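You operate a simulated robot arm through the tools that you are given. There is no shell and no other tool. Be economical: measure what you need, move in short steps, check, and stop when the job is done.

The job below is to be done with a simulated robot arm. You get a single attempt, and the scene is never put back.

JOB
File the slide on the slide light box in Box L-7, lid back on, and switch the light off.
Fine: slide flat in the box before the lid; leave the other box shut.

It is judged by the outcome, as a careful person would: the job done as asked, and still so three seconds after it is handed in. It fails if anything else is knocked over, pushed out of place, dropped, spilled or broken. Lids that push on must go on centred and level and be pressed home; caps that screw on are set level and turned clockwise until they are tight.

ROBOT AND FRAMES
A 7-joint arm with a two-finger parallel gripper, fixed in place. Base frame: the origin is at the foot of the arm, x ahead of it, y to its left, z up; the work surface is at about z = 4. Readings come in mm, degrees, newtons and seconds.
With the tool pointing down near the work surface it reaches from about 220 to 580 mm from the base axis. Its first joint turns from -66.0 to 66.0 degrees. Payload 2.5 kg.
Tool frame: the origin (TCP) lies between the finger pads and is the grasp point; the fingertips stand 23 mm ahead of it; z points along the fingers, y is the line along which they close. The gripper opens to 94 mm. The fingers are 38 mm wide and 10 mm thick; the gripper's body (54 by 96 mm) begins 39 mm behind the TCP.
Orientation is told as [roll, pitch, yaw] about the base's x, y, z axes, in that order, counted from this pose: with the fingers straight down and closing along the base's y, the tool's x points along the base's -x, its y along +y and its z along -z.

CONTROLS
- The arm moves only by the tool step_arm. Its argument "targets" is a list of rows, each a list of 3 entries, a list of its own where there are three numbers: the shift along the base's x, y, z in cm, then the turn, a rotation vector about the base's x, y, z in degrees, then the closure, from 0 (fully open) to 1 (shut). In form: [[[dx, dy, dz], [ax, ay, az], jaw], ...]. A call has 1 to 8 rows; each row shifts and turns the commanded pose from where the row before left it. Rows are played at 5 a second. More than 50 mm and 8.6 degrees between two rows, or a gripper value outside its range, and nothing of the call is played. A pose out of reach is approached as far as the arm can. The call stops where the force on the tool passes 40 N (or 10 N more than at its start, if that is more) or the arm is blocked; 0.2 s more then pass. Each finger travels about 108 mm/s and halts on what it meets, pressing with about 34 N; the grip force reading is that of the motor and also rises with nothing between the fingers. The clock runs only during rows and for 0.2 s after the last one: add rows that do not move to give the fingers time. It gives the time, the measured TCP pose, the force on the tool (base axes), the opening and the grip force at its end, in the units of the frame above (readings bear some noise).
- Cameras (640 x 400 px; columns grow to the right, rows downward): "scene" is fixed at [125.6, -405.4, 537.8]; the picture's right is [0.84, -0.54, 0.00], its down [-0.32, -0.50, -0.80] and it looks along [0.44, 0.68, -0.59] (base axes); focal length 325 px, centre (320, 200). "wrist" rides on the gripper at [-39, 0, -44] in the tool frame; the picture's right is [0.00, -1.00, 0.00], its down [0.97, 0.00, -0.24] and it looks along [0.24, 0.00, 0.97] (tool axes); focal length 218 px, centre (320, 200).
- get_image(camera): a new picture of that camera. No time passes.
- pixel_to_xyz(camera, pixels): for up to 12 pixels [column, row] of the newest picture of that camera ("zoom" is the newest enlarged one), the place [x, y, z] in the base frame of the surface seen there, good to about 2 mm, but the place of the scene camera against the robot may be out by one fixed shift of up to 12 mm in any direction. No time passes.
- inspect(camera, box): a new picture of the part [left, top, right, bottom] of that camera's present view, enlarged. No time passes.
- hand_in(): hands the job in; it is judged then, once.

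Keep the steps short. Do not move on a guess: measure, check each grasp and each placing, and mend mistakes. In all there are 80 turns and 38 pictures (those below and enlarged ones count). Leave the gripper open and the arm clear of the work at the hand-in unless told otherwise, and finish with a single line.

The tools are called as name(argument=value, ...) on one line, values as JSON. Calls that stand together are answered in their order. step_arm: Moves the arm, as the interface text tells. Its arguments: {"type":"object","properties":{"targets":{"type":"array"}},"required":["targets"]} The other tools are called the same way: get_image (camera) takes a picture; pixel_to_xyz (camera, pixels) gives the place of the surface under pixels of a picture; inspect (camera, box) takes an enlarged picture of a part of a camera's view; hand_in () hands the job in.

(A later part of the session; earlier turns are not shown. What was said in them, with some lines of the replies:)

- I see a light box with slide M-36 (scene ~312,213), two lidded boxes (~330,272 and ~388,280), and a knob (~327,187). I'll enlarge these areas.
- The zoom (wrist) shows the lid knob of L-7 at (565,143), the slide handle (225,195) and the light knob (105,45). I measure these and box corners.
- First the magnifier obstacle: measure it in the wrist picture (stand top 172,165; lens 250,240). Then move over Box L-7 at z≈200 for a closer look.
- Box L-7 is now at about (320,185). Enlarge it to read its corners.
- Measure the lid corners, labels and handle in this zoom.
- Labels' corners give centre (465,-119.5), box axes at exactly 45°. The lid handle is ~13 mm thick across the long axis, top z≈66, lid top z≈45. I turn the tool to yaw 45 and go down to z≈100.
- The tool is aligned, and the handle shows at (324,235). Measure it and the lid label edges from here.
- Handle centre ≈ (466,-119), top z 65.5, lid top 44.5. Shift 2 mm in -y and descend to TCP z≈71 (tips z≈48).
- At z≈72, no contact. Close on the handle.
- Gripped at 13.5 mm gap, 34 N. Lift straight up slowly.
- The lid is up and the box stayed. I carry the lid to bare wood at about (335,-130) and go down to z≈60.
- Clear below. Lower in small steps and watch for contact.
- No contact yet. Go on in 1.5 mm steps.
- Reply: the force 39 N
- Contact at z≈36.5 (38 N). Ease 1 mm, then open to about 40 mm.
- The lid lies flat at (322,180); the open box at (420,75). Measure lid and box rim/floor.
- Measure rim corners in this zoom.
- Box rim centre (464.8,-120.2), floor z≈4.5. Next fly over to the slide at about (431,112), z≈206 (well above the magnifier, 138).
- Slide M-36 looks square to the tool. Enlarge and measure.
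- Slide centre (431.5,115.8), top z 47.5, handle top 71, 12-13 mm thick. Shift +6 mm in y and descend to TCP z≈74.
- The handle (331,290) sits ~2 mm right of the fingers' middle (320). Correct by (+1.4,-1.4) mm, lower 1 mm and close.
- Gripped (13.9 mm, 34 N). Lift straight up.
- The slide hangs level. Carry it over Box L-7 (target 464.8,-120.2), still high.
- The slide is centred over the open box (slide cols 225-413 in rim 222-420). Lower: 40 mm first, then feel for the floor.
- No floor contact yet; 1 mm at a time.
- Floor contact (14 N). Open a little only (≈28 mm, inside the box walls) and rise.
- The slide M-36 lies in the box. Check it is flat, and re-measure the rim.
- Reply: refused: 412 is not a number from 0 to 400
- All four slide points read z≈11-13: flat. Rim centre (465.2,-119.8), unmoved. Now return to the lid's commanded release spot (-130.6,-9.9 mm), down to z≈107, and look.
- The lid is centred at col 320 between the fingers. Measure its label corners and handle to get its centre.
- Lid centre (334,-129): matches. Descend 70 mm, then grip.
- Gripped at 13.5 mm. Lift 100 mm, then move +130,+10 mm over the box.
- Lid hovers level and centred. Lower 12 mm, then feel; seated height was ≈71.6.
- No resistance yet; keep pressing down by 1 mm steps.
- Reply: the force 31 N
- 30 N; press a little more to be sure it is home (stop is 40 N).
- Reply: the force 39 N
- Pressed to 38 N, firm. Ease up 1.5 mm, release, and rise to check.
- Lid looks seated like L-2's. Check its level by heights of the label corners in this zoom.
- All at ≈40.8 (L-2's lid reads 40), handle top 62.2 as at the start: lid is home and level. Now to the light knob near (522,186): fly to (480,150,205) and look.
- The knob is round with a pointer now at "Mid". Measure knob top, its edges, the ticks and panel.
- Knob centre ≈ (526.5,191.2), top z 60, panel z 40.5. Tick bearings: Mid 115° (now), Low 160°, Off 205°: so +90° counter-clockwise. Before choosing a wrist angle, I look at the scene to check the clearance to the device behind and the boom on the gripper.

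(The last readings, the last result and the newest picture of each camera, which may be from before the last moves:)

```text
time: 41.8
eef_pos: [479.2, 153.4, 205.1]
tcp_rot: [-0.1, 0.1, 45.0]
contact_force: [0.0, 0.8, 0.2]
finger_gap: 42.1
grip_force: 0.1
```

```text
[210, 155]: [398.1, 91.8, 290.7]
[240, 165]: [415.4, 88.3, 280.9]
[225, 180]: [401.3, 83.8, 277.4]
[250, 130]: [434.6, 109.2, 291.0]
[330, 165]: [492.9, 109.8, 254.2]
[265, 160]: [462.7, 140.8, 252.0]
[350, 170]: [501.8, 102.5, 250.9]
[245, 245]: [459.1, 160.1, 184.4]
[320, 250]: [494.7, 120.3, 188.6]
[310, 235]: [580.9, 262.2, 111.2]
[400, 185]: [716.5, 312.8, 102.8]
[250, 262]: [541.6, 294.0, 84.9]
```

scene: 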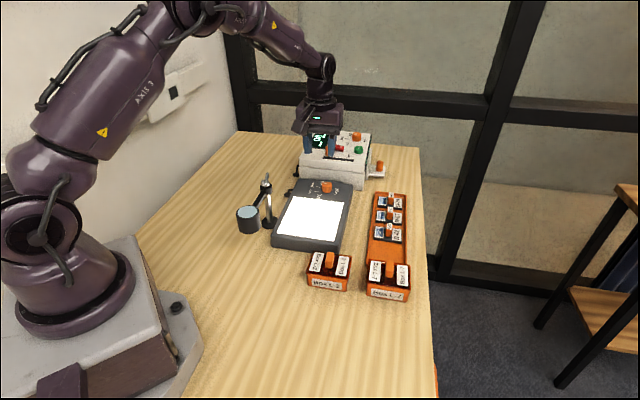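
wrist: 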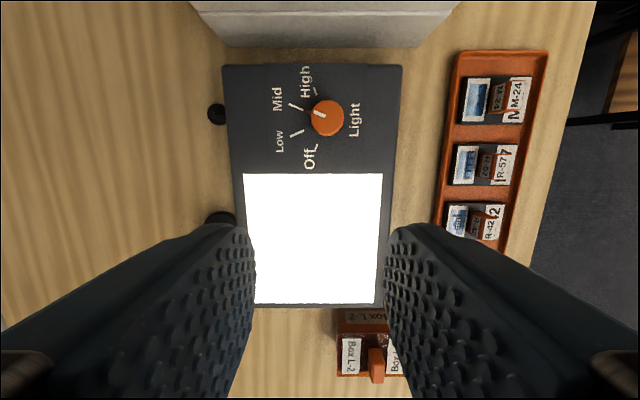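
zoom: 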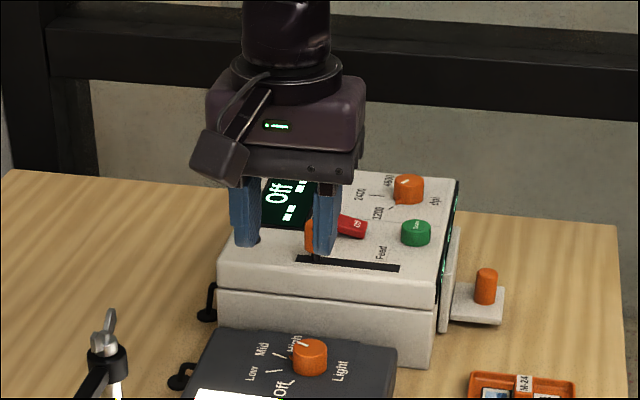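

The boom rides ~75 mm above the TCP, on the tool's +x side; device front is 74 mm beyond the knob, so a turn from yaw -45 to +45 is clear. Move over the knob while turning to yaw -45, staying high.

step_arm(targets=[[[0.59, 0.52, 0], [0, 0, -7.5], 0.55], [[0.59, 0.52, 0], [0, 0, -7.5], 0.55], [[0.59, 0.52, 0], [0, 0, -7.5], 0.55], [[0.59, 0.52, 0], [0, 0, -7.5], 0.55], [[0.59, 0.51, 0], [0, 0, -7.5], 0.55], [[0.59, 0.51, 0], [0, 0, -7.5], 0.55], [[0.59, 0.51, 0], [0, 0, -7.5], 0.55], [[0.59, 0.51, 0], [0, 0, -7.5], 0.55]])

step_arm(targets=[[[0, 0, -2], [0, 0, -7.5], 0.55], [[0, 0, -2], [0, 0, -7.5], 0.55], [[0, 0, -2], [0, 0, -7.5], 0.55], [[0, 0, -2], [0, 0, -7.5], 0.55], [[0, 0, 0], [0, 0, 0], 0.55]])

get_image(camera="wrist")

```text
time: 43.6
eef_pos: [525.6, 191.5, 204.9]
tcp_rot: [0.0, 0.0, -15.1]
contact_force: [0.3, 0.1, -0.7]
finger_gap: 42.4
grip_force: 0.1
```

```text
time: 44.8
eef_pos: [525.7, 190.5, 124.2]
tcp_rot: [0.1, 0.1, -45.2]
contact_force: [0.4, -1.0, 0.1]
finger_gap: 42.2
grip_force: 0.0
```

```text
7 pictures are left
```

wrist: 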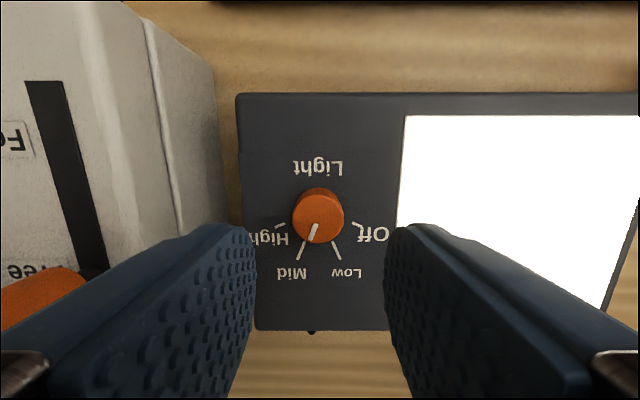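

The knob is centred between the fingers (col 318). Verify its centre from here.

pixel_to_xyz(camera="wrist", pixels=[[318, 197], [318, 238], [297, 217], [340, 217], [318, 217], [228, 200], [200, 150]])

```text
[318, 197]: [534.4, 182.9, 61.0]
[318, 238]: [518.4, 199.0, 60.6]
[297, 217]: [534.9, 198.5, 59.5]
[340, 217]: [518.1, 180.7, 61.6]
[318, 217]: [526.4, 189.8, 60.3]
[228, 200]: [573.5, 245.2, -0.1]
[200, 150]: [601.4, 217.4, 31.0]
```

Centre (526.4,190.4): good. Descend 54 mm to TCP z≈70 (tips z≈47).

step_arm(targets=[[[0, -0.05, -2], [0, 0, 0], 0.55], [[0, 0, -2], [0, 0, 0], 0.55], [[0, 0, -1], [0, 0, 0], 0.55], [[0, 0, -0.4], [0, 0, 0], 0.55], [[0, 0, 0], [0, 0, 0], 0.55]])

step_arm(targets=[[[0, 0, 0], [0, 0, 0], 0.7], [[0, 0, 0], [0, 0, 0], 0.8], [[0, 0, 0], [0, 0, 0], 1], [[0, 0, 0], [0, 0, 0], 1]])

```text
time: 46.0
eef_pos: [526.0, 190.7, 70.9]
tcp_rot: [0.0, 0.1, -45.0]
contact_force: [-0.2, 0.3, -0.6]
finger_gap: 42.6
grip_force: 0.1
```

```text
time: 47.0
eef_pos: [526.5, 191.9, 71.4]
tcp_rot: [0.2, -0.1, -45.0]
contact_force: [14.1, 7.9, -9.9]
finger_gap: 27.1
grip_force: 45.2
```

Gripped at 27 mm, with ~16 N sideways: nudge 0.7 mm the way it pushes (+x,+y), and begin turning by 15°.

step_arm(targets=[[[0.05, 0.05, 0], [0, 0, 0], 1], [[0, 0, 0], [0, 0, 5], 1], [[0, 0, 0], [0, 0, 5], 1], [[0, 0, 0], [0, 0, 5], 1]])

```text
time: 48.0
eef_pos: [525.2, 191.7, 70.8]
tcp_rot: [0.0, 0.0, -29.9]
contact_force: [-5.6, 1.6, 10.0]
finger_gap: 27.0
grip_force: 45.0
```

Turning freely, low force. Continue 75°.

step_arm(targets=[[[0, 0, 0], [0, 0, 5], 1], [[0, 0, 0], [0, 0, 5], 1], [[0, 0, 0], [0, 0, 5], 1], [[0, 0, 0], [0, 0, 5], 1], [[0, 0, 0], [0, 0, 5], 1], [[0, 0, 0], [0, 0, 5], 1], [[0, 0, 0], [0, 0, 5], 1], [[0, 0, 0], [0, 0, 5], 1]])

step_arm(targets=[[[0, 0, 0], [0, 0, 5], 1], [[0, 0, 0], [0, 0, 5], 1], [[0, 0, 0], [0, 0, 5], 1], [[0, 0, 0], [0, 0, 5], 1], [[0, 0, 0], [0, 0, 5], 1], [[0, 0, 0], [0, 0, 5], 1], [[0, 0, 0], [0, 0, 5], 1], [[0, 0, 0], [0, 0, 0], 1]])

get_image(camera="wrist")

```text
time: 49.8
eef_pos: [526.9, 190.4, 72.0]
tcp_rot: [0.0, 0.3, 10.1]
contact_force: [-17.8, -0.6, 24.4]
finger_gap: 27.2
grip_force: 44.9
```

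```text
time: 51.6
eef_pos: [525.9, 190.4, 70.9]
tcp_rot: [-0.1, 0.2, 45.1]
contact_force: [-10.1, -6.7, 13.2]
finger_gap: 27.2
grip_force: 44.9
```

```text
6 pictures are left
```

wrist: 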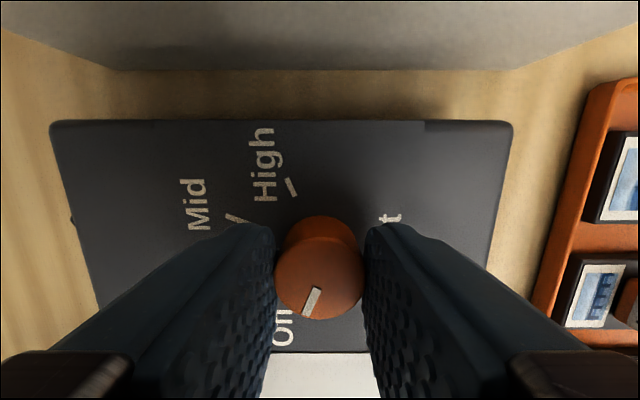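

The knob mark now points toward "Off" and the panel looks darker. Release and rise.

step_arm(targets=[[[0, 0, 0], [0, 0, 0], 0.8], [[0, 0, 0], [0, 0, 0], 0.6], [[0, 0, 0], [0, 0, 0], 0.55], [[0, 0, 1], [0, 0, 0], 0.55]])

step_arm(targets=[[[0, 0, 2], [0, 0, 0], 0.55], [[0, 0, 4], [0, 0, 0], 0.55], [[0, 0, 4], [0, 0, 0], 0.55], [[-2, -2, 2], [0, 0, 0], 0.4], [[-3, -3, 1], [0, 0, 0], 0.2], [[0, 0, 0], [0, 0, 0], 0.0]])

get_image(camera="wrist")

get_image(camera="scene")

```text
time: 52.6
eef_pos: [526.5, 191.3, 82.0]
tcp_rot: [0.0, 0.0, 45.0]
contact_force: [-0.4, -1.0, 0.0]
finger_gap: 42.3
grip_force: 0.1
```

```text
time: 54.0
eef_pos: [477.2, 141.8, 210.8]
tcp_rot: [0.0, 0.1, 45.0]
contact_force: [0.1, 0.6, -0.3]
finger_gap: 94.0
grip_force: 0.0
```

```text
5 pictures are left
```

wrist: 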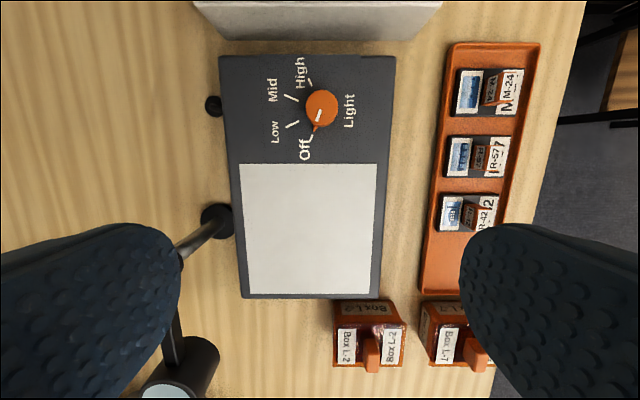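

```text
4 pictures are left
```

scene: 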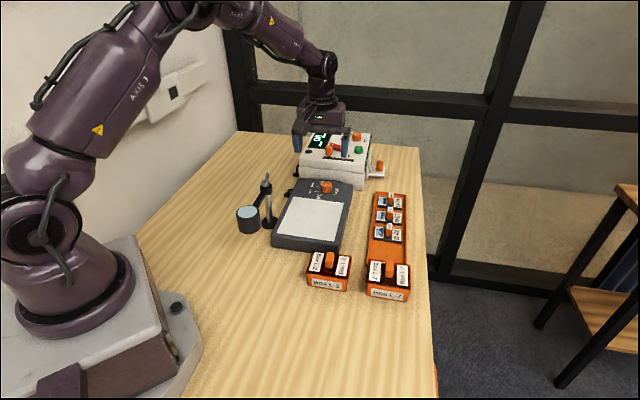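

The light is off. One close look to confirm the pointer sits on the Off tick.

inspect(camera="wrist", box=[250, 50, 378, 170])

```text
3.33 times, centred on (314, 110) of wrist
```

zoom: 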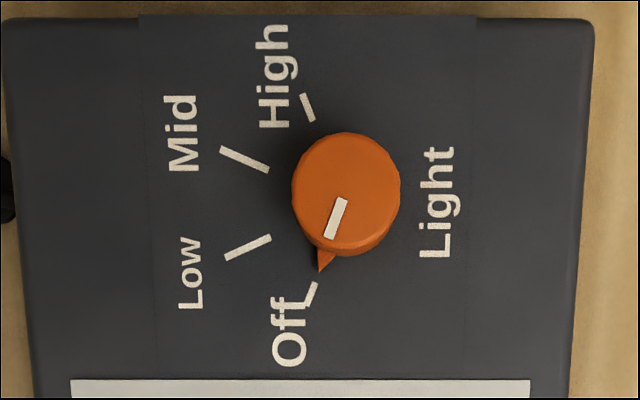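

The pointer is on Off, the panel is dark, Box L-7 is shut with the slide in it, L-2 is untouched, and the arm is clear with the gripper open. Hand in.

hand_in()

```text
The job is handed in.
```

Slide M-36 is lying flat in Box L-7 with the lid pressed home and level, the light is switched to Off, and Box L-2 was left shut.
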